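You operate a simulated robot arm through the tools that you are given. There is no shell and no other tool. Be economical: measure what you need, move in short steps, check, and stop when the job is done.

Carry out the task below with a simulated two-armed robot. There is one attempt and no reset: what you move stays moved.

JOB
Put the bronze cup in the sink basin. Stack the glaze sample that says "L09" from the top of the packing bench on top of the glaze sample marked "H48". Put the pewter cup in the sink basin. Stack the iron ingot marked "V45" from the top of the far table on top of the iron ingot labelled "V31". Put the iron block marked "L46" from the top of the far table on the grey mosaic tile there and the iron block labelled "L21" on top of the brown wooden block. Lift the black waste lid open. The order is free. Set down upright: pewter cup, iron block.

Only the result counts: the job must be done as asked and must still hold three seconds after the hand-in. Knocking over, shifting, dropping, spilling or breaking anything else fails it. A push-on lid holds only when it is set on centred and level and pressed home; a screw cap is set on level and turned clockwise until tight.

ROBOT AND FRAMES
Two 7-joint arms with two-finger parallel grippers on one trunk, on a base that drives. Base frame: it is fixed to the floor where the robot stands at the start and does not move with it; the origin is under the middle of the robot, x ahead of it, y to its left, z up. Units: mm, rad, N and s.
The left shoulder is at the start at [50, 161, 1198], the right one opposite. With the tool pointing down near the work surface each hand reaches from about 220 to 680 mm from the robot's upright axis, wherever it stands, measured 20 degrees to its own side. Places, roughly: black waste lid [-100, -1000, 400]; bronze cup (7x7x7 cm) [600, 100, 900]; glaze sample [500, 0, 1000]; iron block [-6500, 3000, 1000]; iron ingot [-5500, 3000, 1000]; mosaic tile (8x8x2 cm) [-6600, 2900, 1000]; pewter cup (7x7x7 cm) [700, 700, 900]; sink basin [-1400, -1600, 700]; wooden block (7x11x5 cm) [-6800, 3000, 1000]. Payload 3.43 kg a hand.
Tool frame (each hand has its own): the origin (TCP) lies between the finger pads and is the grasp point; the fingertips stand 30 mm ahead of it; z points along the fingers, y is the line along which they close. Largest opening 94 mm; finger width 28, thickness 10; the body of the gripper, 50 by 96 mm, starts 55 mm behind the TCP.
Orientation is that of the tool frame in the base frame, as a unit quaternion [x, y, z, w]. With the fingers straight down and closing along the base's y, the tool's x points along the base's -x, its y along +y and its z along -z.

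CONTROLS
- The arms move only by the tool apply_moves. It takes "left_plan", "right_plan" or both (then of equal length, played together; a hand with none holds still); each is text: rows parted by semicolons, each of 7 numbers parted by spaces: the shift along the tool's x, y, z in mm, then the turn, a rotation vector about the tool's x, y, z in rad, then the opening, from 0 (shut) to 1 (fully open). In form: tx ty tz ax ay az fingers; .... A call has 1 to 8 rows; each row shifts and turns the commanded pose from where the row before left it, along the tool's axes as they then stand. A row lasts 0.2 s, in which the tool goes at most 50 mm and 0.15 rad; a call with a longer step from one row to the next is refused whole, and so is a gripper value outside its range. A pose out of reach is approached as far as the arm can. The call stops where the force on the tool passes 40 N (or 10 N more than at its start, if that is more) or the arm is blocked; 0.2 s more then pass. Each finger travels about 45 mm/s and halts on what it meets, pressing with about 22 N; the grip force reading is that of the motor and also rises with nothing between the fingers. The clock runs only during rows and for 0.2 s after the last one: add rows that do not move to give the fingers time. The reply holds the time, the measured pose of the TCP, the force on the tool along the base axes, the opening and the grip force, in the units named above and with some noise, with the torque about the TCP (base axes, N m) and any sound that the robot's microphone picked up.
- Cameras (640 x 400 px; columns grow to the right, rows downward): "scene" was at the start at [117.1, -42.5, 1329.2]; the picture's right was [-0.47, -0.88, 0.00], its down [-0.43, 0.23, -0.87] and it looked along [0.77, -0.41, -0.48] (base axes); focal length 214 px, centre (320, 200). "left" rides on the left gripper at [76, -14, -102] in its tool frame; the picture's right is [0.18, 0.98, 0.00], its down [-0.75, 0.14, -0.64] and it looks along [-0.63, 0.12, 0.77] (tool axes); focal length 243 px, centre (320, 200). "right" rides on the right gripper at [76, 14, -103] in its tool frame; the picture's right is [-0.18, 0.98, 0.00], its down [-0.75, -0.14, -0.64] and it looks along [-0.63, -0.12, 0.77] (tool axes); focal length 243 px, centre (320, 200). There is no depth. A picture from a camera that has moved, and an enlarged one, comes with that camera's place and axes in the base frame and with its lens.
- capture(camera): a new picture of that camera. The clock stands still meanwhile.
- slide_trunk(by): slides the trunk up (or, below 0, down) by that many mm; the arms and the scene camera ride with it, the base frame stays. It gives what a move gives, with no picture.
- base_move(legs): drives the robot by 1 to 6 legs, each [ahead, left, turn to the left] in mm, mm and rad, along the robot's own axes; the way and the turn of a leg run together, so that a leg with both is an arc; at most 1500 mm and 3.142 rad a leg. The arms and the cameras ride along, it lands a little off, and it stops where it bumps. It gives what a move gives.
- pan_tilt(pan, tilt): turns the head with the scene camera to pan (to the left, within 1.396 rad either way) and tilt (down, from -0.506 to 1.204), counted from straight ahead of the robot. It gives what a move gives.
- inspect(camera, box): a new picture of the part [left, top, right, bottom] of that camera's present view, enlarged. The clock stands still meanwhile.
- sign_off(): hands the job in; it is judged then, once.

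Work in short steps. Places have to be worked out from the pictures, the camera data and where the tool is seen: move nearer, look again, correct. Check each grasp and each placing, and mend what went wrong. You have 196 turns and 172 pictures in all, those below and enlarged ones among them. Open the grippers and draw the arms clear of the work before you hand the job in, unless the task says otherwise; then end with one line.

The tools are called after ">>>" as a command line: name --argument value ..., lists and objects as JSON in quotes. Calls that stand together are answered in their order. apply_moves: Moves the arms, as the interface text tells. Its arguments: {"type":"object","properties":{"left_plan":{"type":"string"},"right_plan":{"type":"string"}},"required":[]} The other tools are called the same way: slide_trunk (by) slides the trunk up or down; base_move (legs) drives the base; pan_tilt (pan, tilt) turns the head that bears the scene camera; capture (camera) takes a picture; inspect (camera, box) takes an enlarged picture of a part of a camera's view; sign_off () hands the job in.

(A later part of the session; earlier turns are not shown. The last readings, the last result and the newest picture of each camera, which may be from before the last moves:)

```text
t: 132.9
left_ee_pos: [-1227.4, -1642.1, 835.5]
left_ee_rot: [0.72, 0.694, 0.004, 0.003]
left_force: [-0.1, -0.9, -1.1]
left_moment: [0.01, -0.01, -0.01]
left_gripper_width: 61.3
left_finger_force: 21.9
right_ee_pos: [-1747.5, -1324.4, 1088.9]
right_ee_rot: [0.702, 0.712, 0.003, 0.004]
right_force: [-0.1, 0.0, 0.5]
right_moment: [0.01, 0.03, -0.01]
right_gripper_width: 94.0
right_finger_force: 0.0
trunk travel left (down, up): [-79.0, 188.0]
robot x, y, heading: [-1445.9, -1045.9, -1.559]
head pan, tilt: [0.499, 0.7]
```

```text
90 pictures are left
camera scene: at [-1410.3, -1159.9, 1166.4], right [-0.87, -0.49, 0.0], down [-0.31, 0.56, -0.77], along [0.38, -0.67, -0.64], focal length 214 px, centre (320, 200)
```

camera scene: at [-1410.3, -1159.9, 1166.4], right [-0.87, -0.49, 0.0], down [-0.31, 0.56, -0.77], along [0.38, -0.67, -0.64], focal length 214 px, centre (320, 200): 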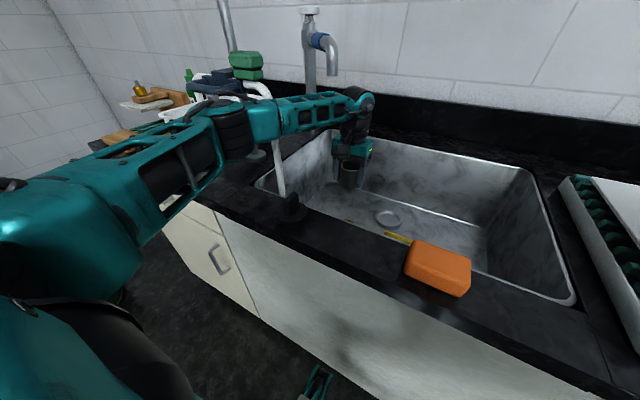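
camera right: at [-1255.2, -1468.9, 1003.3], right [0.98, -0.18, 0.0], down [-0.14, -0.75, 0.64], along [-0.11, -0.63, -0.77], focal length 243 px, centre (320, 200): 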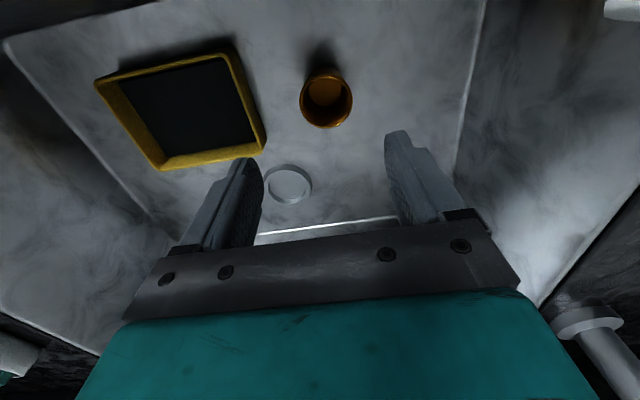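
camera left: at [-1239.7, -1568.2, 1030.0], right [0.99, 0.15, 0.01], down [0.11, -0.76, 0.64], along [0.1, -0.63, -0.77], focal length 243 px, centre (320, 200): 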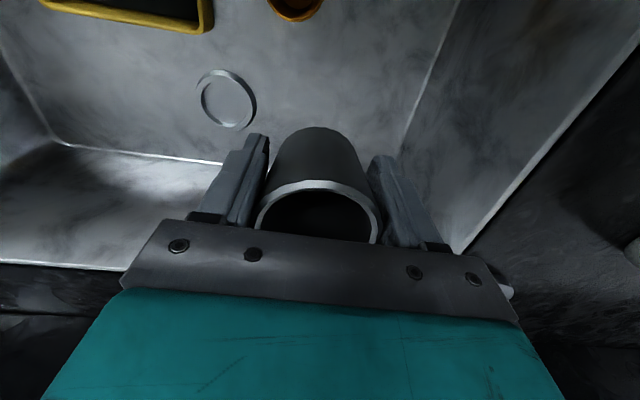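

A slight lean again as the forearm meets the spout. I raise, shift the base another 95 mm right, and come back over the spot from that side.

>>> apply_moves --left_plan "0 0 -40 0 0 0 0; 0 0 -45 0 0 0 0; 0 0 -30 0 0 0 0; 0 0 0 0 0 0 0"

>>> base_move --legs '[[0, -100, 0]]'

>>> apply_moves --left_plan "0 35 0 0 0 0 0; 0 35 0 0 0 0 0; 0 30 0 0 0 0 0; 0 0 30 0 0 0 0; 0 0 30 0 0 0 0; 0 0 30 0 0 0 0; 0 0 0 0 0 0 0"

>>> capture --camera "scene"

```text
t: 133.9
left_ee_pos: [-1220.5, -1640.9, 952.0]
left_ee_rot: [0.717, 0.697, 0.002, 0.003]
left_force: [-0.5, 0.3, -1.7]
left_moment: [0.02, 0.0, -0.01]
left_gripper_width: 61.5
left_finger_force: 22.5
right_ee_pos: [-1743.6, -1324.4, 1088.9]
right_ee_rot: [0.701, 0.713, 0.003, 0.002]
right_force: [0.3, -0.5, 0.5]
right_moment: [-0.01, 0.0, -0.01]
right_gripper_width: 93.9
right_finger_force: 0.0
trunk travel left (down, up): [-79.0, 188.0]
robot x, y, heading: [-1443.2, -1045.6, -1.558]
head pan, tilt: [0.499, 0.7]
```

```text
t: 135.0
left_ee_pos: [-1322.5, -1645.8, 951.3]
left_ee_rot: [0.719, 0.695, 0.002, 0.003]
left_force: [0.1, -0.3, -1.3]
left_moment: [0.01, -0.03, 0.03]
left_gripper_width: 61.5
left_finger_force: 21.8
right_ee_pos: [-1842.6, -1327.5, 1090.6]
right_ee_rot: [0.703, 0.711, 0.002, 0.002]
right_force: [-0.5, 0.5, 0.3]
right_moment: [0.01, 0.03, -0.03]
right_gripper_width: 93.8
right_finger_force: 0.2
trunk travel left (down, up): [-79.0, 188.0]
robot x, y, heading: [-1543.9, -1044.7, -1.562]
head pan, tilt: [0.499, 0.7]
```

```text
t: 136.6
left_ee_pos: [-1221.1, -1650.5, 860.4]
left_ee_rot: [0.719, 0.695, 0.002, 0.003]
left_force: [-0.9, -0.5, -2.3]
left_moment: [0.01, 0.02, 0.02]
left_gripper_width: 61.4
left_finger_force: 21.9
right_ee_pos: [-1840.5, -1326.5, 1090.1]
right_ee_rot: [0.703, 0.712, 0.002, 0.001]
right_force: [0.3, 0.4, -0.3]
right_moment: [-0.01, -0.02, -0.05]
right_gripper_width: 94.0
right_finger_force: 0.1
trunk travel left (down, up): [-79.0, 188.0]
robot x, y, heading: [-1540.9, -1050.1, -1.558]
head pan, tilt: [0.499, 0.7]
```

```text
89 pictures are left
camera scene: at [-1503.9, -1162.8, 1166.1], right [-0.87, -0.49, 0.0], down [-0.31, 0.56, -0.76], along [0.37, -0.67, -0.64], focal length 214 px, centre (320, 200)
```

scene: 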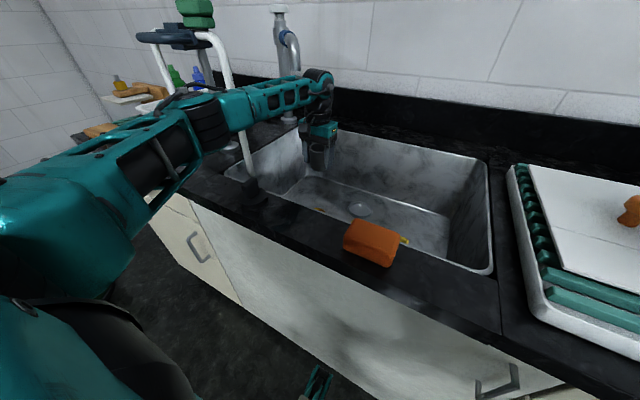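

No lean now. I keep descending.

>>> apply_moves --left_plan "0 0 30 0 0 0 0; 0 0 30 0 0 0 0; 0 0 30 0 0 0 0; 0 0 0 0 0 0 0"

>>> capture --camera "left"

>>> capture --camera "scene"

```text
t: 137.6
left_ee_pos: [-1218.7, -1648.0, 769.7]
left_ee_rot: [0.719, 0.695, 0.002, 0.002]
left_force: [-0.1, -0.1, -2.0]
left_moment: [0.02, 0.03, 0.01]
left_gripper_width: 61.5
left_finger_force: 22.0
right_ee_pos: [-1841.2, -1326.7, 1090.7]
right_ee_rot: [0.703, 0.711, 0.001, 0.001]
right_force: [0.4, -0.4, 0.5]
right_moment: [0.01, 0.01, -0.01]
right_gripper_width: 93.9
right_finger_force: 0.0
trunk travel left (down, up): [-79.0, 188.0]
robot x, y, heading: [-1541.5, -1048.8, -1.563]
head pan, tilt: [0.499, 0.7]
```

```text
88 pictures are left
camera left: at [-1230.7, -1572.0, 873.0], right [0.99, 0.15, 0.0], down [0.11, -0.76, 0.64], along [0.1, -0.63, -0.77], focal length 243 px, centre (320, 200)
```

left: 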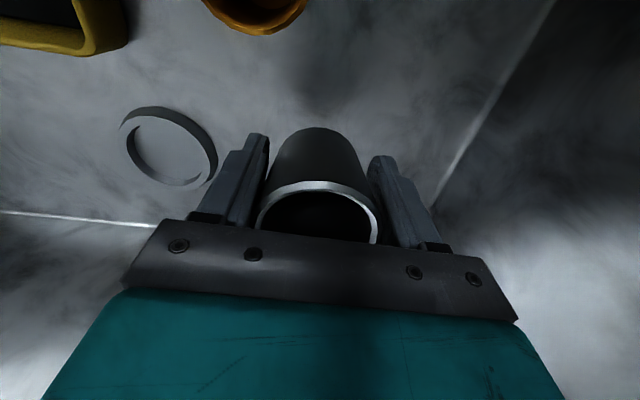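

```text
87 pictures are left
camera scene: at [-1503.8, -1162.9, 1166.1], right [-0.87, -0.49, 0.0], down [-0.31, 0.56, -0.76], along [0.37, -0.67, -0.64], focal length 214 px, centre (320, 200)
```

scene: 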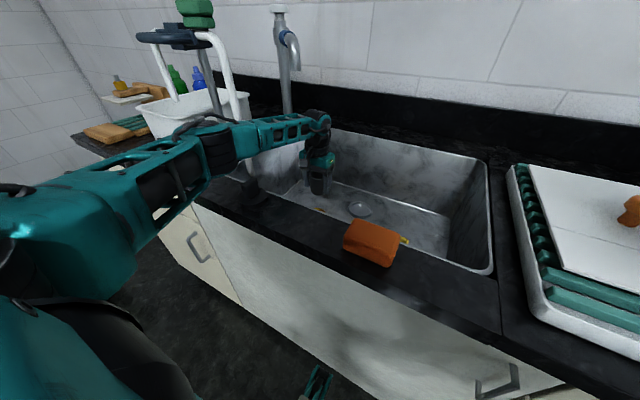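

Good. Down another 45 mm, then gentle steps.

>>> apply_moves --left_plan "0 0 25 0 0 0 0; 0 0 22 0 0 0 0; 0 0 0 0 0 0 0"

>>> apply_moves --left_plan "0 0 4 0 0 0 0; 0 0 4 0 0 0 0; 0 0 3 0 0 0 0; 0 0 3 0 0 0 0; 0 0 0 0 0 0 0"

```text
t: 138.4
left_ee_pos: [-1219.5, -1647.7, 723.7]
left_ee_rot: [0.719, 0.695, 0.001, 0.002]
left_force: [-0.3, 0.3, -1.4]
left_moment: [0.05, 0.02, 0.01]
left_gripper_width: 61.5
left_finger_force: 22.0
right_ee_pos: [-1840.7, -1326.2, 1089.7]
right_ee_rot: [0.703, 0.712, 0.002, 0.001]
right_force: [-0.2, 0.7, -0.4]
right_moment: [-0.03, 0.0, 0.0]
right_gripper_width: 93.8
right_finger_force: 0.2
trunk travel left (down, up): [-79.0, 188.0]
robot x, y, heading: [-1543.5, -1048.2, -1.563]
head pan, tilt: [0.499, 0.7]
```

```text
t: 139.6
left_ee_pos: [-1219.1, -1647.8, 713.0]
left_ee_rot: [0.718, 0.696, 0.0, 0.004]
left_force: [-0.7, -0.2, -2.7]
left_moment: [0.0, -0.03, 0.01]
left_gripper_width: 61.4
left_finger_force: 21.6
right_ee_pos: [-1840.4, -1326.0, 1091.1]
right_ee_rot: [0.702, 0.712, 0.0, 0.001]
right_force: [0.8, -0.2, 0.6]
right_moment: [0.03, 0.02, -0.01]
right_gripper_width: 94.0
right_finger_force: 0.0
trunk travel left (down, up): [-79.0, 188.0]
robot x, y, heading: [-1538.8, -1045.1, -1.562]
head pan, tilt: [0.499, 0.7]
```

Not on the floor yet (713); I go on gently.

>>> apply_moves --left_plan "0 0 3 0 0 0 0; 0 0 3 0 0 0 0; 0 0 0 0 0 0 0"

>>> capture --camera "scene"

```text
t: 140.4
left_ee_pos: [-1220.2, -1647.2, 707.4]
left_ee_rot: [0.719, 0.695, -0.001, 0.004]
left_force: [-0.2, -0.5, -2.6]
left_moment: [-0.04, 0.0, 0.02]
left_gripper_width: 61.3
left_finger_force: 22.0
right_ee_pos: [-1841.6, -1324.3, 1090.8]
right_ee_rot: [0.703, 0.711, 0.001, 0.002]
right_force: [0.3, -0.3, -0.3]
right_moment: [0.01, -0.04, -0.02]
right_gripper_width: 93.7
right_finger_force: 0.1
trunk travel left (down, up): [-79.0, 188.0]
robot x, y, heading: [-1546.5, -1050.6, -1.56]
head pan, tilt: [0.499, 0.7]
```

```text
86 pictures are left
camera scene: at [-1503.9, -1160.5, 1166.4], right [-0.87, -0.49, 0.0], down [-0.31, 0.56, -0.77], along [0.37, -0.67, -0.64], focal length 214 px, centre (320, 200)
```

scene: 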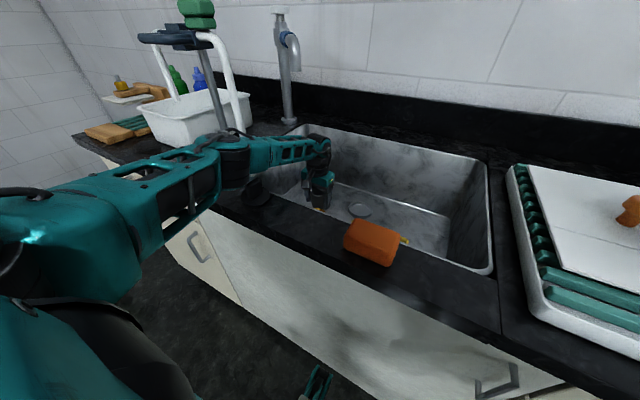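

About 4 mm remain. Two more tiny steps.

>>> apply_moves --left_plan "0 0 2 0 0 0 0; 0 0 2 0 0 0 0; 0 0 0 0 0 0 0"

```text
t: 141.2
left_ee_pos: [-1220.3, -1646.4, 704.5]
left_ee_rot: [0.718, 0.696, 0.0, 0.005]
left_force: [0.1, 0.0, -2.7]
left_moment: [0.01, 0.0, -0.01]
left_gripper_width: 61.3
left_finger_force: 22.3
right_ee_pos: [-1841.2, -1324.0, 1091.8]
right_ee_rot: [0.703, 0.711, 0.0, 0.003]
right_force: [-0.1, -0.4, -0.1]
right_moment: [0.02, -0.01, -0.01]
right_gripper_width: 93.9
right_finger_force: 0.2
trunk travel left (down, up): [-79.0, 188.0]
robot x, y, heading: [-1543.5, -1052.8, -1.559]
head pan, tilt: [0.499, 0.7]
```

Within a couple of millimetres of the floor, level. I release and rise straight up.

>>> apply_moves --left_plan "0 0 1 0 0 0 0; 0 0 0 0 0 0 0.8; 0 0 0 0 0 0 0.8; 0 0 0 0 0 0 0.8; 0 0 -25 0 0 0 0.8; 0 0 -40 0 0 0 0.8; 0 0 -45 0 0 0 0.8; 0 0 -45 0 0 0 0.8"

>>> capture --camera "left"

>>> capture --camera "scene"

```text
t: 143.0
left_ee_pos: [-1219.9, -1649.7, 852.7]
left_ee_rot: [0.719, 0.695, 0.002, 0.0]
left_force: [-0.4, -0.5, 0.2]
left_moment: [-0.01, 0.02, 0.0]
left_gripper_width: 75.2
left_finger_force: 0.1
right_ee_pos: [-1841.4, -1326.5, 1089.9]
right_ee_rot: [0.703, 0.712, 0.002, 0.002]
right_force: [0.7, 0.4, 0.0]
right_moment: [0.03, -0.02, 0.01]
right_gripper_width: 94.2
right_finger_force: 0.0
trunk travel left (down, up): [-79.0, 188.0]
robot x, y, heading: [-1544.2, -1051.1, -1.557]
head pan, tilt: [0.499, 0.7]
```

```text
85 pictures are left
camera left: at [-1232.1, -1574.0, 956.7], right [0.99, 0.15, 0.01], down [0.11, -0.76, 0.64], along [0.1, -0.63, -0.77], focal length 243 px, centre (320, 200)
```

left: 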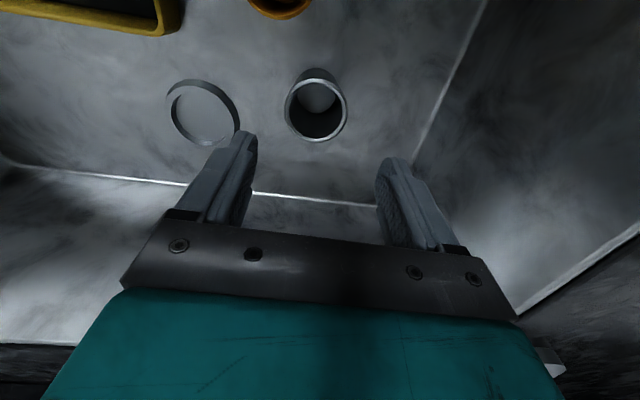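

```text
84 pictures are left
camera scene: at [-1504.1, -1162.6, 1166.0], right [-0.87, -0.49, 0.0], down [-0.31, 0.56, -0.77], along [0.37, -0.67, -0.64], focal length 214 px, centre (320, 200)
```

scene: 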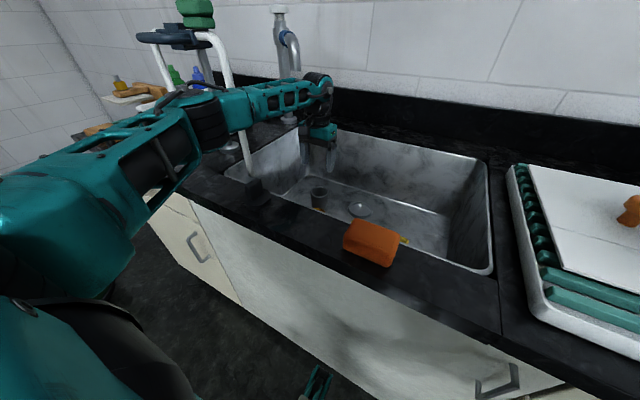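

Both cups stand upright in the basin. I withdraw the left hand up and back, then raise the trunk and back away.

>>> apply_moves --left_plan "0 0 -45 0 0 0 0.8; 0 0 -45 0 0 0 0.8; 10 -10 -40 0 0 0 0.8; 45 -10 0 0 0 0 1; 45 -10 0 0 0 0 1; 45 0 0 0 0 0 1; 45 0 0 0 0 0 1; 45 0 0 0 0 0 1"

>>> base_move --legs '[[-350, 0, 0]]'

>>> slide_trunk --by 146

>>> capture --camera "scene"

```text
t: 144.8
left_ee_pos: [-1244.9, -1412.4, 985.4]
left_ee_rot: [0.718, 0.696, 0.001, 0.001]
left_force: [-1.2, 0.2, -0.1]
left_moment: [0.03, -0.01, 0.0]
left_gripper_width: 94.0
left_finger_force: 0.1
right_ee_pos: [-1840.6, -1326.2, 1090.5]
right_ee_rot: [0.703, 0.711, 0.001, 0.002]
right_force: [0.6, 0.3, -0.7]
right_moment: [0.03, -0.03, 0.04]
right_gripper_width: 94.2
right_finger_force: 0.0
trunk travel left (down, up): [-79.0, 188.0]
robot x, y, heading: [-1543.5, -1048.7, -1.56]
head pan, tilt: [0.499, 0.7]
```

```text
t: 147.1
left_ee_pos: [-1251.3, -1067.0, 985.3]
left_ee_rot: [0.722, 0.692, 0.002, 0.002]
left_force: [0.1, -0.1, -0.2]
left_moment: [0.02, 0.0, 0.03]
left_gripper_width: 94.0
left_finger_force: 0.0
right_ee_pos: [-1846.0, -974.0, 1089.2]
right_ee_rot: [0.705, 0.709, 0.001, 0.002]
right_force: [-0.9, -0.5, 0.6]
right_moment: [0.0, -0.02, -0.02]
right_gripper_width: 93.9
right_finger_force: 0.0
trunk travel left (down, up): [-79.0, 188.0]
robot x, y, heading: [-1543.7, -698.7, -1.566]
head pan, tilt: [0.499, 0.7]
```

```text
t: 148.8
left_ee_pos: [-1250.0, -1066.6, 1131.1]
left_ee_rot: [0.722, 0.692, 0.001, 0.001]
left_force: [0.5, 0.3, 0.3]
left_moment: [-0.01, -0.02, 0.0]
left_gripper_width: 94.1
left_finger_force: 0.1
right_ee_pos: [-1845.3, -976.2, 1235.3]
right_ee_rot: [0.706, 0.708, 0.002, 0.001]
right_force: [-0.5, 0.6, 0.0]
right_moment: [-0.01, 0.01, 0.0]
right_gripper_width: 93.9
right_finger_force: 0.0
trunk travel left (down, up): [-225.0, 42.0]
robot x, y, heading: [-1543.3, -701.8, -1.57]
head pan, tilt: [0.499, 0.7]
```

```text
83 pictures are left
camera scene: at [-1507.3, -814.0, 1312.0], right [-0.88, -0.48, 0.0], down [-0.31, 0.56, -0.76], along [0.37, -0.67, -0.64], focal length 214 px, centre (320, 200)
```

scene: 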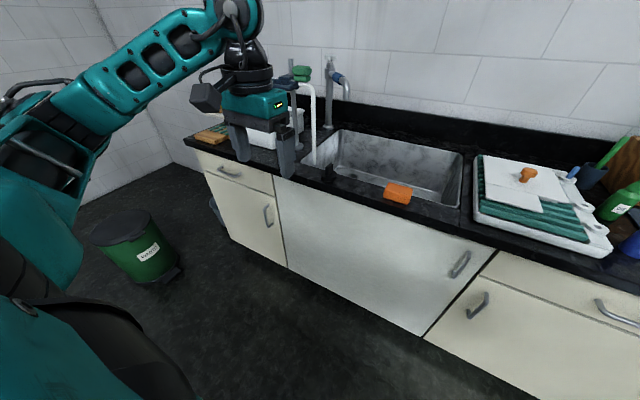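

Sink area intact. Next the waste bin: I turn to face it and approach.

>>> base_move --legs '[[0, 0, 1.57], [750, 0, 0]]'

>>> pan_tilt --pan -0.35 --tilt 0.75

>>> capture --camera "scene"

```text
t: 156.7
left_ee_pos: [-436.7, -387.6, 1131.0]
left_ee_rot: [0.016, 1.0, 0.002, 0.0]
left_force: [0.2, 0.6, -0.4]
left_moment: [-0.01, -0.01, -0.02]
left_gripper_width: 94.0
left_finger_force: 0.1
right_ee_pos: [-523.5, -986.0, 1234.7]
right_ee_rot: [-0.008, 1.0, 0.003, 0.0]
right_force: [-0.5, -0.4, 0.3]
right_moment: [0.0, 0.02, 0.0]
right_gripper_width: 93.9
right_finger_force: 0.0
trunk travel left (down, up): [-225.0, 42.0]
robot x, y, heading: [-800.9, -690.6, 0.013]
head pan, tilt: [0.499, 0.7]
```

```text
t: 157.9
left_ee_pos: [-438.0, -387.6, 1131.1]
left_ee_rot: [0.016, 1.0, 0.003, 0.0]
left_force: [0.8, -0.2, 0.2]
left_moment: [-0.02, 0.01, -0.01]
left_gripper_width: 94.1
left_finger_force: 0.1
right_ee_pos: [-524.2, -984.2, 1236.1]
right_ee_rot: [-0.007, 1.0, 0.003, 0.0]
right_force: [0.7, 0.6, -0.1]
right_moment: [0.02, 0.06, 0.0]
right_gripper_width: 94.2
right_finger_force: 0.0
trunk travel left (down, up): [-225.0, 42.0]
robot x, y, heading: [-797.6, -690.2, 0.016]
head pan, tilt: [-0.351, 0.75]
```

```text
82 pictures are left
camera scene: at [-686.9, -714.0, 1307.8], right [-0.33, -0.94, 0.0], down [-0.64, 0.23, -0.73], along [0.69, -0.24, -0.68], focal length 214 px, centre (320, 200)
```

scene: 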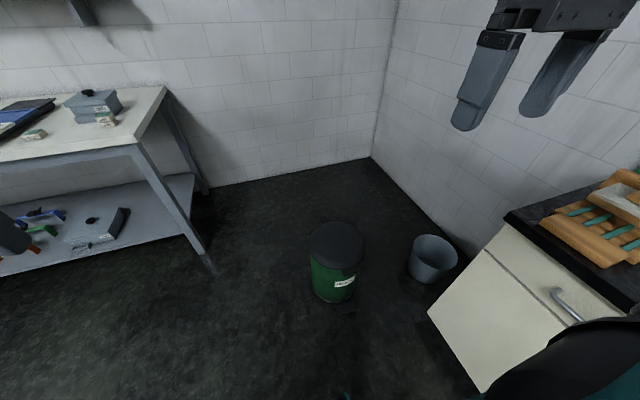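

Bin lid centre is ≈ (-108,-1000), diameter ≈ 280, front (label, pedal) facing about -x, so the hinge is at +x. I approach to about 400 mm in front and look closely.

>>> base_move --legs '[[180, -290, 0]]'

>>> pan_tilt --pan 0.0 --tilt 1.0

>>> capture --camera "scene"

>>> inspect --camera "scene" --box '[230, 100, 410, 240]'

```text
t: 160.2
left_ee_pos: [-279.1, -670.4, 1131.7]
left_ee_rot: [0.011, 1.0, 0.003, -0.001]
left_force: [-0.3, 1.1, 1.2]
left_moment: [-0.01, 0.03, 0.01]
left_gripper_width: 93.8
left_finger_force: 0.0
right_ee_pos: [-361.7, -1267.9, 1236.1]
right_ee_rot: [-0.01, 1.0, 0.002, 0.001]
right_force: [0.0, -0.7, -0.8]
right_moment: [-0.02, -0.02, 0.01]
right_gripper_width: 93.9
right_finger_force: 0.0
trunk travel left (down, up): [-225.0, 42.0]
robot x, y, heading: [-640.0, -970.6, 0.017]
head pan, tilt: [-0.351, 0.75]
stopped in leg 1: the robot was blocked; the commanded pose is now the measured one
```

```text
t: 161.0
left_ee_pos: [-279.8, -669.8, 1131.3]
left_ee_rot: [0.012, 1.0, 0.002, 0.0]
left_force: [-0.3, -1.1, -0.4]
left_moment: [-0.03, 0.04, 0.01]
left_gripper_width: 94.1
left_finger_force: 0.1
right_ee_pos: [-361.6, -1267.0, 1237.3]
right_ee_rot: [-0.01, 1.0, 0.002, 0.0]
right_force: [-0.5, 0.3, 0.1]
right_moment: [0.0, -0.01, 0.01]
right_gripper_width: 93.8
right_finger_force: 0.1
trunk travel left (down, up): [-225.0, 42.0]
robot x, y, heading: [-646.0, -973.4, 0.012]
head pan, tilt: [0.0, 1.0]
```

```text
81 pictures are left
camera scene: at [-535.0, -969.0, 1288.7], right [0.02, -1.0, 0.0], down [-0.84, -0.01, -0.54], along [0.54, 0.01, -0.84], focal length 214 px, centre (320, 200)
```

scene: 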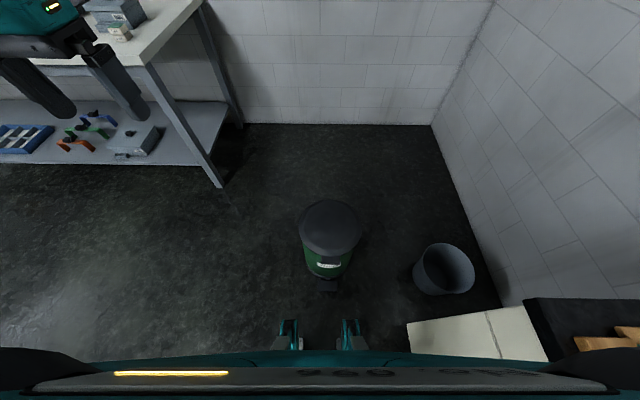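

```text
2.86 times, centred on (320, 170) of scene
camera zoom: at [-535.0, -969.0, 1288.7], right [0.02, -1.0, 0.0], down [-0.84, -0.01, -0.54], along [0.54, 0.01, -0.84], focal length 613 px, centre (320, 286)
```

zoom: 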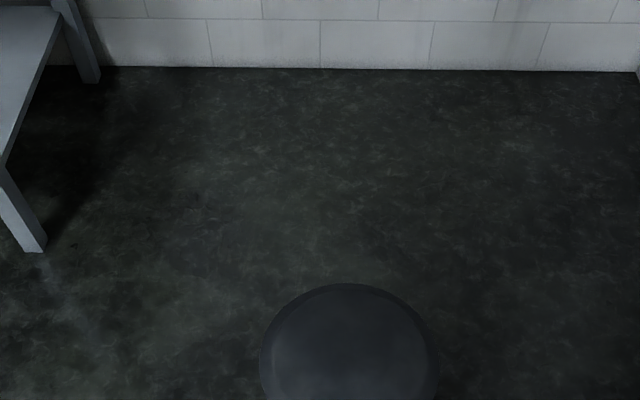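

Blocked slightly early (near the counter), fine. I enlarge the bin.

>>> inspect --camera "scene" --box '[275, 190, 385, 300]'

```text
3.64 times, centred on (330, 245) of scene
camera zoom: at [-535.0, -969.0, 1288.7], right [0.02, -1.0, 0.0], down [-0.84, -0.01, -0.54], along [0.54, 0.01, -0.84], focal length 780 px, centre (284, 36)
```

zoom: 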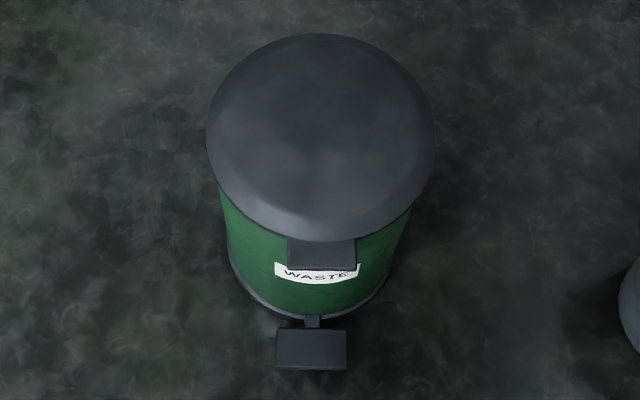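

The lid has a front tab (≈ x -242…-282, y ≈ -1007, z ≈ 400) that I can pinch by its sides. First I check what stopped the base, looking to the right.

>>> pan_tilt --pan -1.2 --tilt 0.5

>>> capture --camera "scene"

```text
t: 162.4
left_ee_pos: [-279.5, -670.4, 1131.6]
left_ee_rot: [0.013, 1.0, 0.003, 0.0]
left_force: [0.2, 0.1, -0.5]
left_moment: [-0.01, -0.03, 0.0]
left_gripper_width: 93.9
left_finger_force: 0.0
right_ee_pos: [-362.5, -1267.1, 1236.7]
right_ee_rot: [-0.011, 1.0, 0.001, 0.002]
right_force: [-0.6, -0.2, 0.7]
right_moment: [-0.01, 0.0, 0.04]
right_gripper_width: 93.9
right_finger_force: 0.0
trunk travel left (down, up): [-225.0, 42.0]
robot x, y, heading: [-640.2, -971.8, 0.016]
head pan, tilt: [-1.201, 0.499]
```

```text
78 pictures are left
camera scene: at [-570.1, -1054.3, 1329.8], right [-0.93, -0.38, 0.0], down [-0.18, 0.44, -0.88], along [0.33, -0.81, -0.48], focal length 214 px, centre (320, 200)
```

scene: 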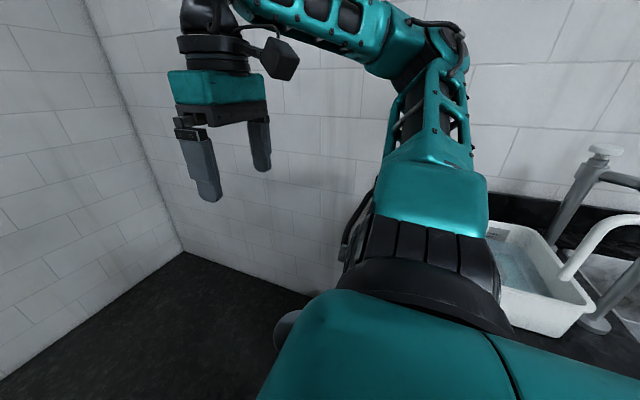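

Nothing seems disturbed; it was the base edge by the counter. I tuck the right hand inward, shift away from the counter and turn right 0.5 rad so that the left arm faces the tab.

>>> apply_moves --right_plan "0 45 0 0 0 0 1; 0 45 0 0 0 0 1; 0 0 0 0 0 0 1"

>>> base_move --legs '[[0, 45, 0], [0, 0, -0.51]]'

>>> pan_tilt --pan 0.2 --tilt 1.0

>>> capture --camera "scene"

```text
t: 163.2
left_ee_pos: [-278.7, -671.2, 1132.2]
left_ee_rot: [0.012, 1.0, 0.003, -0.001]
left_force: [0.1, 0.2, -0.7]
left_moment: [-0.01, -0.02, -0.01]
left_gripper_width: 93.9
left_finger_force: 0.0
right_ee_pos: [-364.5, -1179.1, 1237.4]
right_ee_rot: [-0.011, 1.0, 0.002, 0.001]
right_force: [0.1, 0.4, -0.3]
right_moment: [-0.02, -0.02, -0.03]
right_gripper_width: 94.1
right_finger_force: 0.1
trunk travel left (down, up): [-225.0, 42.0]
robot x, y, heading: [-642.7, -972.4, 0.016]
head pan, tilt: [-1.201, 0.499]
```

```text
t: 165.6
left_ee_pos: [-178.4, -842.0, 1131.6]
left_ee_rot: [0.264, 0.965, 0.002, 0.001]
left_force: [-0.2, 0.4, 0.1]
left_moment: [-0.04, 0.01, -0.02]
left_gripper_width: 94.2
left_finger_force: 0.1
right_ee_pos: [-502.9, -1243.9, 1236.7]
right_ee_rot: [0.243, 0.97, 0.001, 0.002]
right_force: [-0.7, 0.4, 0.1]
right_moment: [-0.02, 0.0, 0.0]
right_gripper_width: 94.2
right_finger_force: 0.1
trunk travel left (down, up): [-225.0, 42.0]
robot x, y, heading: [-643.7, -929.9, -0.498]
head pan, tilt: [-1.201, 0.499]
```

```text
t: 167.1
left_ee_pos: [-178.8, -840.5, 1132.0]
left_ee_rot: [0.264, 0.965, 0.002, 0.0]
left_force: [-0.5, 1.0, 0.4]
left_moment: [-0.01, -0.02, -0.02]
left_gripper_width: 94.0
left_finger_force: 0.0
right_ee_pos: [-503.7, -1243.2, 1237.1]
right_ee_rot: [0.243, 0.97, 0.001, 0.001]
right_force: [0.4, 0.3, -0.2]
right_moment: [-0.02, -0.03, 0.01]
right_gripper_width: 93.9
right_finger_force: 0.0
trunk travel left (down, up): [-225.0, 42.0]
robot x, y, heading: [-643.3, -926.4, -0.49]
head pan, tilt: [0.201, 1.0]
```

```text
77 pictures are left
camera scene: at [-543.5, -965.4, 1288.7], right [-0.29, -0.96, 0.0], down [-0.81, 0.24, -0.54], along [0.52, -0.16, -0.84], focal length 214 px, centre (320, 200)
```

scene: 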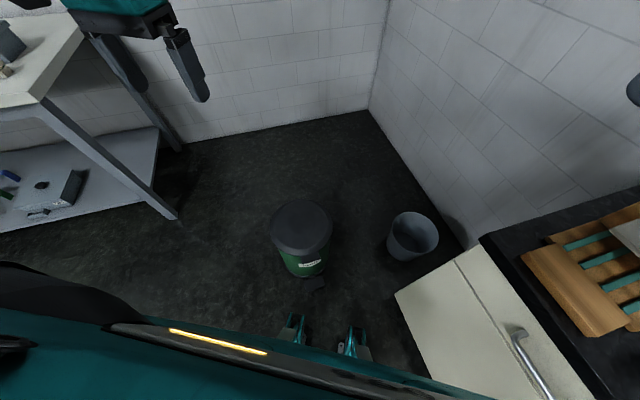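

Good view. I lower the trunk fully and turn the left tool to align with the tab's sides.

>>> slide_trunk --by -222

>>> apply_moves --left_plan "0 0 0 0 0 -0.14 1; 0 0 0 0 0 -0.14 1; 0 0 0 0 0 -0.14 1; 0 0 0 0 0 -0.114 1; 20 -35 25 0 0 0 1; 20 -35 25 0 0 0 1; 20 -35 25 0 0 0 1; 20 -35 25 0 0 0 1"

>>> apply_moves --left_plan "0 -20 40 0 0 0 1; 0 0 45 0 0 0 1; 0 0 45 0 0 0 1; 0 0 45 0 0 0 1; 0 0 45 0 0 0 1; 0 0 45 0 0 0 1; 0 0 0 0 0 0 1"

>>> capture --camera "left"

>>> capture --camera "scene"

```text
t: 169.4
left_ee_pos: [-178.0, -840.1, 909.1]
left_ee_rot: [0.264, 0.965, 0.003, 0.001]
left_force: [-0.7, 0.2, 0.6]
left_moment: [0.0, 0.0, 0.0]
left_gripper_width: 94.1
left_finger_force: 0.0
right_ee_pos: [-503.3, -1243.7, 1015.3]
right_ee_rot: [0.243, 0.97, 0.001, 0.003]
right_force: [0.0, 0.1, 0.4]
right_moment: [-0.01, -0.02, -0.01]
right_gripper_width: 94.0
right_finger_force: 0.0
trunk travel left (down, up): [-3.0, 264.0]
robot x, y, heading: [-642.8, -924.8, -0.495]
head pan, tilt: [0.201, 1.0]
```

```text
t: 171.2
left_ee_pos: [-261.3, -978.6, 812.4]
left_ee_rot: [-0.002, 1.0, 0.001, 0.0]
left_force: [0.3, 0.3, -0.3]
left_moment: [-0.03, -0.02, 0.01]
left_gripper_width: 94.0
left_finger_force: 0.1
right_ee_pos: [-503.0, -1243.2, 1015.0]
right_ee_rot: [0.243, 0.97, 0.001, 0.0]
right_force: [0.1, 0.5, 0.2]
right_moment: [-0.04, 0.0, -0.02]
right_gripper_width: 93.8
right_finger_force: 0.1
trunk travel left (down, up): [-3.0, 264.0]
robot x, y, heading: [-643.4, -926.8, -0.491]
head pan, tilt: [0.201, 1.0]
```

```text
t: 172.8
left_ee_pos: [-259.9, -1000.2, 546.1]
left_ee_rot: [0.001, 1.0, 0.001, 0.001]
left_force: [-0.5, 0.4, 0.4]
left_moment: [-0.01, -0.02, -0.03]
left_gripper_width: 94.0
left_finger_force: 0.0
right_ee_pos: [-501.6, -1243.1, 1015.9]
right_ee_rot: [0.242, 0.97, 0.001, 0.002]
right_force: [0.5, -0.2, 0.1]
right_moment: [0.02, 0.01, 0.0]
right_gripper_width: 94.1
right_finger_force: 0.1
trunk travel left (down, up): [-3.0, 264.0]
robot x, y, heading: [-643.2, -925.7, -0.495]
head pan, tilt: [0.201, 1.0]
```

```text
76 pictures are left
camera left: at [-337.1, -1014.7, 649.9], right [-0.18, 0.98, 0.0], down [0.75, 0.14, 0.64], along [0.63, 0.12, -0.77], focal length 243 px, centre (320, 200)
```

left: 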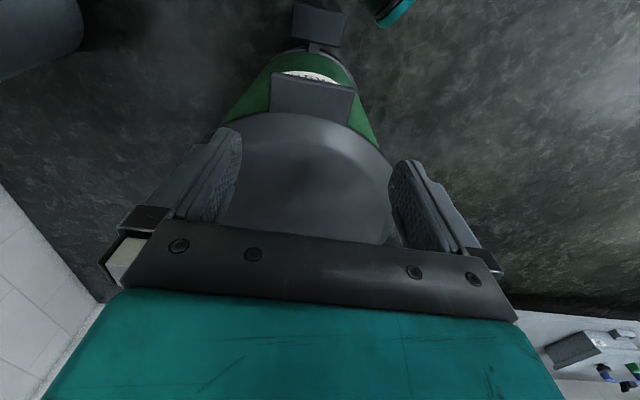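

```text
75 pictures are left
camera scene: at [-543.4, -965.3, 1066.7], right [-0.29, -0.96, 0.0], down [-0.81, 0.24, -0.54], along [0.52, -0.16, -0.84], focal length 214 px, centre (320, 200)
```

scene: 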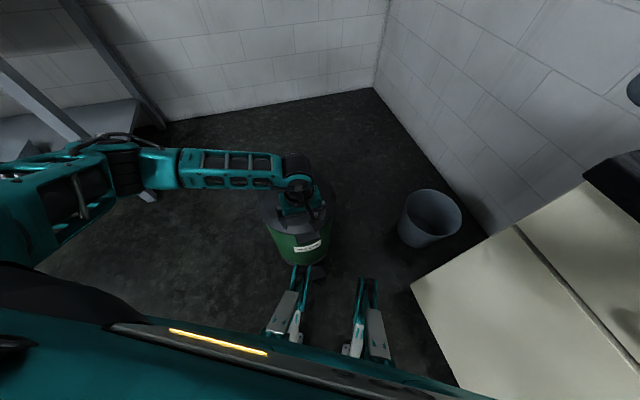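

Tab spans x -276…-240, y -1047…-966 (≈ 80 wide). I center on it and descend to just above.

>>> apply_moves --left_plan "1 -6 30 0 0 0 1; 0 0 40 0 0 0 1; 0 0 20 0 0 0 1; 0 0 0 0 0 0 1"

>>> capture --camera "left"

>>> inspect --camera "scene" --box '[240, 160, 360, 290]'

```text
t: 173.8
left_ee_pos: [-261.3, -1005.7, 456.4]
left_ee_rot: [0.001, 1.0, 0.002, 0.0]
left_force: [-0.7, 0.1, -0.2]
left_moment: [0.02, -0.04, -0.02]
left_gripper_width: 94.0
left_finger_force: 0.0
right_ee_pos: [-502.8, -1243.7, 1015.7]
right_ee_rot: [0.243, 0.97, 0.001, 0.002]
right_force: [0.1, -1.0, -0.2]
right_moment: [0.0, -0.02, 0.02]
right_gripper_width: 94.1
right_finger_force: 0.0
trunk travel left (down, up): [-3.0, 264.0]
robot x, y, heading: [-641.1, -928.4, -0.489]
head pan, tilt: [0.201, 1.0]
```

```text
74 pictures are left
camera left: at [-337.7, -1020.6, 558.7], right [-0.18, 0.98, 0.0], down [0.75, 0.14, 0.64], along [0.63, 0.12, -0.77], focal length 243 px, centre (320, 200)
```

left: 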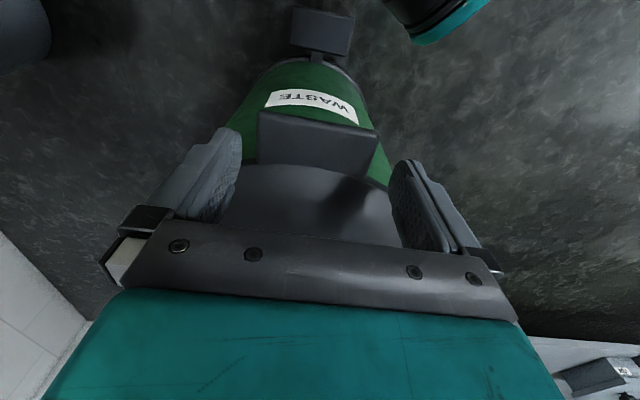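

```text
3.08 times, centred on (300, 225) of scene
camera zoom: at [-543.4, -965.3, 1066.7], right [-0.29, -0.96, 0.0], down [-0.81, 0.24, -0.54], along [0.52, -0.16, -0.84], focal length 660 px, centre (382, 123)
```

zoom: 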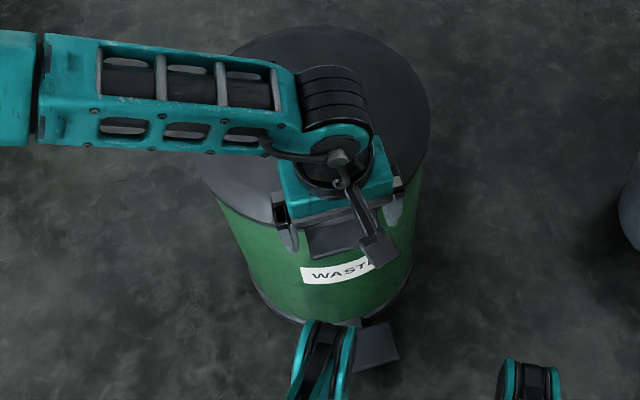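

Better triangulation puts the tab top at z ≈ 427, x -283…-252, y ≈ -1045…-977. I adjust, lower and close on its sides.

>>> apply_moves --left_plan "6 -5 0 0 0 0 1; 0 0 14 0 0 0 1; 0 0 12 0 0 0 1; 0 0 0 0 0 0 0.5; 0 0 0 0 0 0 0; 0 0 0 0 0 0 0; 0 0 0 0 0 0 0; 0 0 0 0 0 0 0"

>>> capture --camera "left"

```text
t: 175.6
left_ee_pos: [-266.0, -1008.9, 427.2]
left_ee_rot: [0.0, 1.0, 0.005, 0.002]
left_force: [-2.5, 16.7, 0.8]
left_moment: [0.44, 0.07, -0.15]
left_gripper_width: 79.7
left_finger_force: 45.1
right_ee_pos: [-501.8, -1243.0, 1016.0]
right_ee_rot: [0.242, 0.97, 0.001, 0.002]
right_force: [0.1, 0.3, -0.1]
right_moment: [0.01, 0.01, 0.01]
right_gripper_width: 94.2
right_finger_force: 0.0
trunk travel left (down, up): [-3.0, 264.0]
robot x, y, heading: [-644.0, -925.5, -0.493]
head pan, tilt: [0.201, 1.0]
```

```text
72 pictures are left
camera left: at [-342.3, -1023.6, 530.1], right [-0.18, 0.98, 0.01], down [0.75, 0.14, 0.64], along [0.63, 0.13, -0.76], focal length 243 px, centre (320, 200)
```

left: 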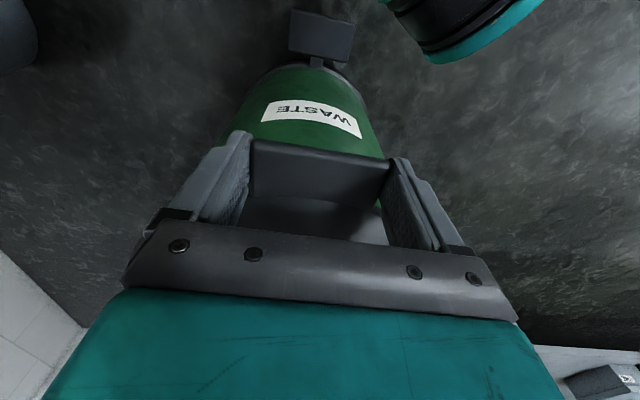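

It gripped at 79.7 mm, so the tab is wider and lower (top ≈ z 400) than that estimate; only the tips hold. I reopen, shift 8 mm toward the bin, go 14 mm lower and close again.

>>> apply_moves --left_plan "0 0 0 0 0 0 1; 0 0 0 0 0 0 1; -8 2 0 0 0 0 1; 0 0 14 0 0 0 1; 0 0 0 0 0 0 0; 0 0 0 0 0 0 0; 0 0 0 0 0 0 0"

>>> capture --camera "left"

```text
t: 177.2
left_ee_pos: [-256.2, -1008.2, 411.0]
left_ee_rot: [0.0, 1.0, 0.003, 0.001]
left_force: [2.2, 3.3, 1.8]
left_moment: [-0.22, 0.32, -0.12]
left_gripper_width: 84.3
left_finger_force: 45.0
right_ee_pos: [-502.4, -1243.3, 1015.9]
right_ee_rot: [0.243, 0.97, 0.001, 0.002]
right_force: [-0.4, 0.4, -0.5]
right_moment: [0.04, 0.03, 0.01]
right_gripper_width: 93.9
right_finger_force: 0.0
trunk travel left (down, up): [-3.0, 264.0]
robot x, y, heading: [-643.0, -926.5, -0.487]
head pan, tilt: [0.201, 1.0]
```

```text
71 pictures are left
camera left: at [-333.2, -1022.9, 516.3], right [-0.18, 0.98, 0.0], down [0.75, 0.14, 0.64], along [0.63, 0.12, -0.76], focal length 243 px, centre (320, 200)
```

left: 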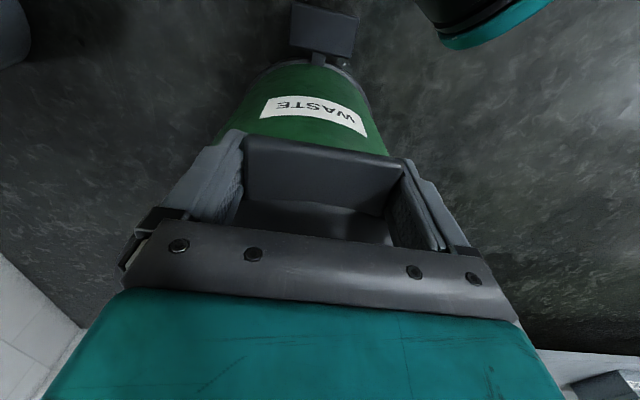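

Gripped at 84 mm near the tab's root. I try lifting 25 mm and check.

>>> apply_moves --left_plan "0 0 -8 0 0 0 0; 0 0 -8 0 0 0 0; -1 0 -9 0 0 0 0; 0 0 0 0 0 0 0"

>>> capture --camera "left"

>>> inspect --camera "scene" --box '[240, 160, 360, 290]'

```text
t: 178.2
left_ee_pos: [-255.3, -1008.5, 438.5]
left_ee_rot: [0.0, 1.0, 0.002, -0.001]
left_force: [0.5, -2.8, -6.9]
left_moment: [-0.05, 1.31, 0.07]
left_gripper_width: 84.6
left_finger_force: 45.3
right_ee_pos: [-502.0, -1244.0, 1015.2]
right_ee_rot: [0.243, 0.97, 0.002, 0.001]
right_force: [-0.4, 0.0, -0.4]
right_moment: [0.03, -0.01, 0.0]
right_gripper_width: 94.1
right_finger_force: 0.0
trunk travel left (down, up): [-3.0, 264.0]
robot x, y, heading: [-643.2, -927.4, -0.495]
head pan, tilt: [0.201, 1.0]
```

```text
70 pictures are left
camera left: at [-331.8, -1022.9, 541.5], right [-0.18, 0.98, 0.0], down [0.75, 0.14, 0.64], along [0.63, 0.12, -0.77], focal length 243 px, centre (320, 200)
```

left: 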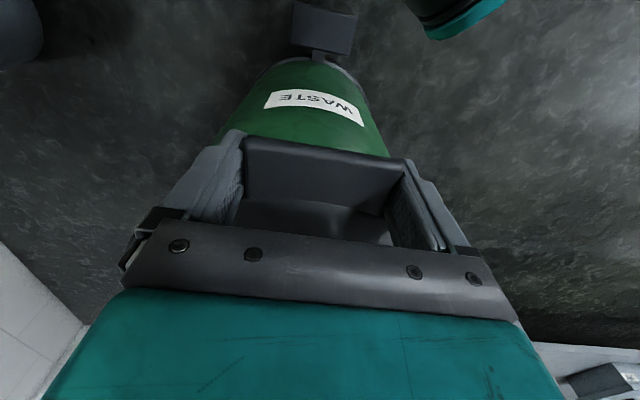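

```text
3.08 times, centred on (300, 225) of scene
camera zoom: at [-543.0, -965.4, 1066.6], right [-0.29, -0.96, 0.0], down [-0.81, 0.24, -0.54], along [0.52, -0.15, -0.84], focal length 660 px, centre (382, 123)
```

zoom: 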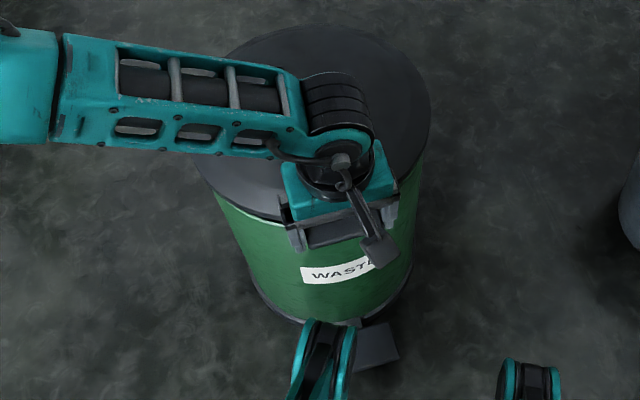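

The lid follows the hand. But a side pinch will bind as the lid turns, so I'll instead hook closed fingers under the tab and follow the arc past vertical. I set it back down, release and withdraw upward.

>>> apply_moves --left_plan "0 0 9 0 0 0 0; 1 0 9 0 0 0 0; 0 0 8 0 0 0 0; 0 0 0 0 0 0 1; 0 0 0 0 0 0 1; 0 0 -40 0 0 0 1; 0 0 -45 0 0 0 1; 0 0 -30 0 0 0 0.5"

>>> apply_moves --left_plan "40 0 0 0 -0.14 0 0; 40 0 0 0 -0.14 0 0; 20 0 0 0 -0.14 0 0; 0 0 0 0 -0.14 0 0; 0 0 0 0 -0.14 0 0; 0 0 0 0 -0.1 0 0; 0 0 0 0 0 0 0"

>>> capture --camera "left"

```text
t: 180.0
left_ee_pos: [-257.6, -1006.2, 530.7]
left_ee_rot: [-0.001, 1.0, 0.003, 0.001]
left_force: [-0.1, 0.3, 0.1]
left_moment: [-0.01, 0.02, 0.01]
left_gripper_width: 59.6
left_finger_force: 0.1
right_ee_pos: [-502.4, -1244.3, 1016.4]
right_ee_rot: [0.243, 0.97, 0.001, 0.002]
right_force: [-0.4, 0.6, 0.9]
right_moment: [0.02, -0.03, -0.01]
right_gripper_width: 93.8
right_finger_force: 0.1
trunk travel left (down, up): [-3.0, 264.0]
robot x, y, heading: [-642.7, -927.6, -0.489]
head pan, tilt: [0.201, 1.0]
```

```text
t: 181.2
left_ee_pos: [-356.5, -1007.8, 521.5]
left_ee_rot: [0.004, 0.947, 0.001, 0.321]
left_force: [0.2, 3.9, 15.6]
left_moment: [-0.15, 1.91, -0.5]
left_gripper_width: 0.0
left_finger_force: 22.3
right_ee_pos: [-503.1, -1242.9, 1016.5]
right_ee_rot: [0.243, 0.97, 0.001, 0.002]
right_force: [0.2, -0.5, -0.9]
right_moment: [0.0, -0.01, 0.01]
right_gripper_width: 93.9
right_finger_force: 0.0
trunk travel left (down, up): [-3.0, 264.0]
robot x, y, heading: [-641.9, -927.3, -0.493]
head pan, tilt: [0.201, 1.0]
stopped in row 5 (left hand): the force on the tool passed its limit (the readings are from after the stop); the commanded pose is now the measured one
```

```text
68 pictures are left
camera left: at [-479.6, -1022.5, 558.2], right [-0.14, 0.98, -0.11], down [0.21, 0.13, 0.97], along [0.97, 0.11, -0.23], focal length 243 px, centre (320, 200)
```

left: 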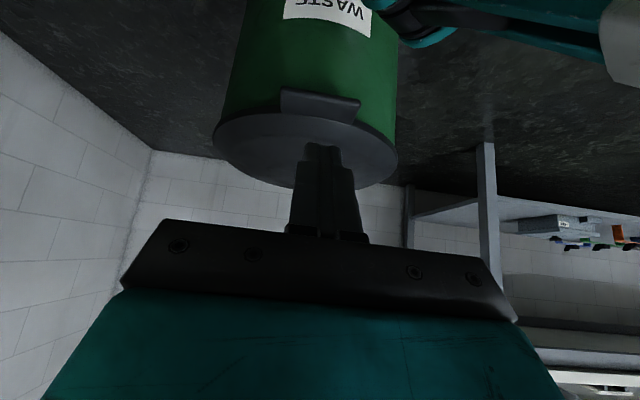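

The wrist met the robot's own front leg; there is no room for that hook. Back to the pinch, but held only by the fingertips at the tab's front edge, so the lid can pivot freely. I raise, untilt and reposition above the tab.

>>> apply_moves --left_plan "-24 0 -32 0 0 0 0; -24 0 -32 0 0 0 0.5; 0 0 0 0 0.14 0 1; 0 0 0 0 0.14 0 1; 0 0 0 0 0.14 0 1; 0 0 0 0 0.14 0 1; 0 0 0 0 0.096 0 1; -30 0 0 0 0 0 1"

>>> apply_moves --left_plan "-30 0 0 0 0 0 1; -28 0 30 0 0 0 1; 0 0 45 0 0 0 1; 0 0 45 0 0 0 1; 0 0 0 0 0 0 1"

>>> capture --camera "left"

```text
t: 183.0
left_ee_pos: [-327.4, -1008.6, 599.4]
left_ee_rot: [0.002, 1.0, 0.003, -0.002]
left_force: [0.2, 0.8, 0.7]
left_moment: [-0.03, 0.01, -0.02]
left_gripper_width: 94.0
left_finger_force: 0.1
right_ee_pos: [-503.0, -1243.9, 1016.2]
right_ee_rot: [0.242, 0.97, 0.001, 0.001]
right_force: [0.3, -0.8, 0.4]
right_moment: [0.03, -0.03, 0.03]
right_gripper_width: 94.0
right_finger_force: 0.0
trunk travel left (down, up): [-3.0, 264.0]
robot x, y, heading: [-644.6, -930.1, -0.494]
head pan, tilt: [0.201, 1.0]
```

```text
t: 184.2
left_ee_pos: [-269.3, -1006.7, 483.6]
left_ee_rot: [0.003, 1.0, 0.004, 0.0]
left_force: [1.0, 0.1, 0.0]
left_moment: [0.0, -0.02, 0.0]
left_gripper_width: 94.0
left_finger_force: 0.0
right_ee_pos: [-501.8, -1243.4, 1015.9]
right_ee_rot: [0.243, 0.97, 0.002, 0.001]
right_force: [-0.4, 0.0, 0.8]
right_moment: [-0.01, -0.03, -0.01]
right_gripper_width: 93.9
right_finger_force: 0.1
trunk travel left (down, up): [-3.0, 264.0]
robot x, y, heading: [-639.0, -927.6, -0.493]
head pan, tilt: [0.201, 1.0]
```

```text
67 pictures are left
camera left: at [-346.4, -1021.9, 587.3], right [-0.18, 0.98, 0.01], down [0.75, 0.13, 0.64], along [0.63, 0.12, -0.77], focal length 243 px, centre (320, 200)
```

left: 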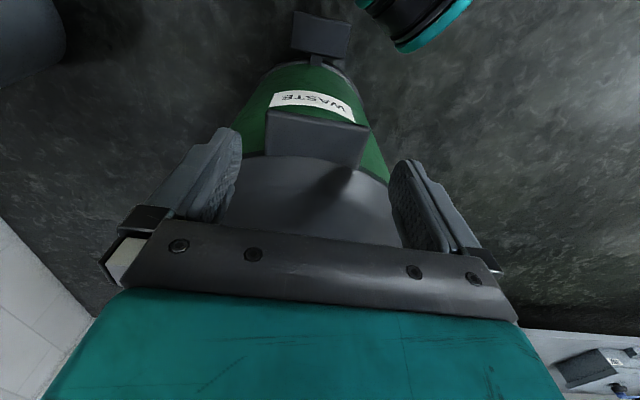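

Tab front edge at x ≈ -274, z ≈ 405, y ≈ -1007. I go to tips just below it and pinch.

>>> apply_moves --left_plan "-3 0 35 0 0 0 1; 0 0 30 0 0 0 1; 0 0 0 0 0 0 0; 0 0 0 0 0 0 0; 0 0 0 0 0 0 0"

>>> capture --camera "left"

```text
t: 185.4
left_ee_pos: [-265.7, -1008.3, 419.7]
left_ee_rot: [0.002, 1.0, 0.002, -0.001]
left_force: [-1.6, 2.2, 4.4]
left_moment: [-0.48, -0.04, 0.32]
left_gripper_width: 80.1
left_finger_force: 44.8
right_ee_pos: [-502.5, -1243.8, 1015.9]
right_ee_rot: [0.243, 0.97, 0.001, 0.002]
right_force: [0.0, 0.1, 0.2]
right_moment: [-0.03, 0.0, 0.01]
right_gripper_width: 94.0
right_finger_force: 0.1
trunk travel left (down, up): [-3.0, 264.0]
robot x, y, heading: [-642.3, -922.9, -0.485]
head pan, tilt: [0.201, 1.0]
```

```text
66 pictures are left
camera left: at [-342.0, -1022.8, 522.3], right [-0.18, 0.98, 0.01], down [0.75, 0.13, 0.64], along [0.63, 0.12, -0.77], focal length 243 px, centre (320, 200)
```

left: 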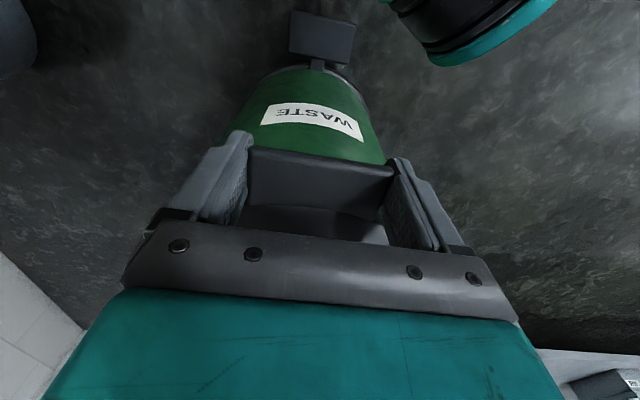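

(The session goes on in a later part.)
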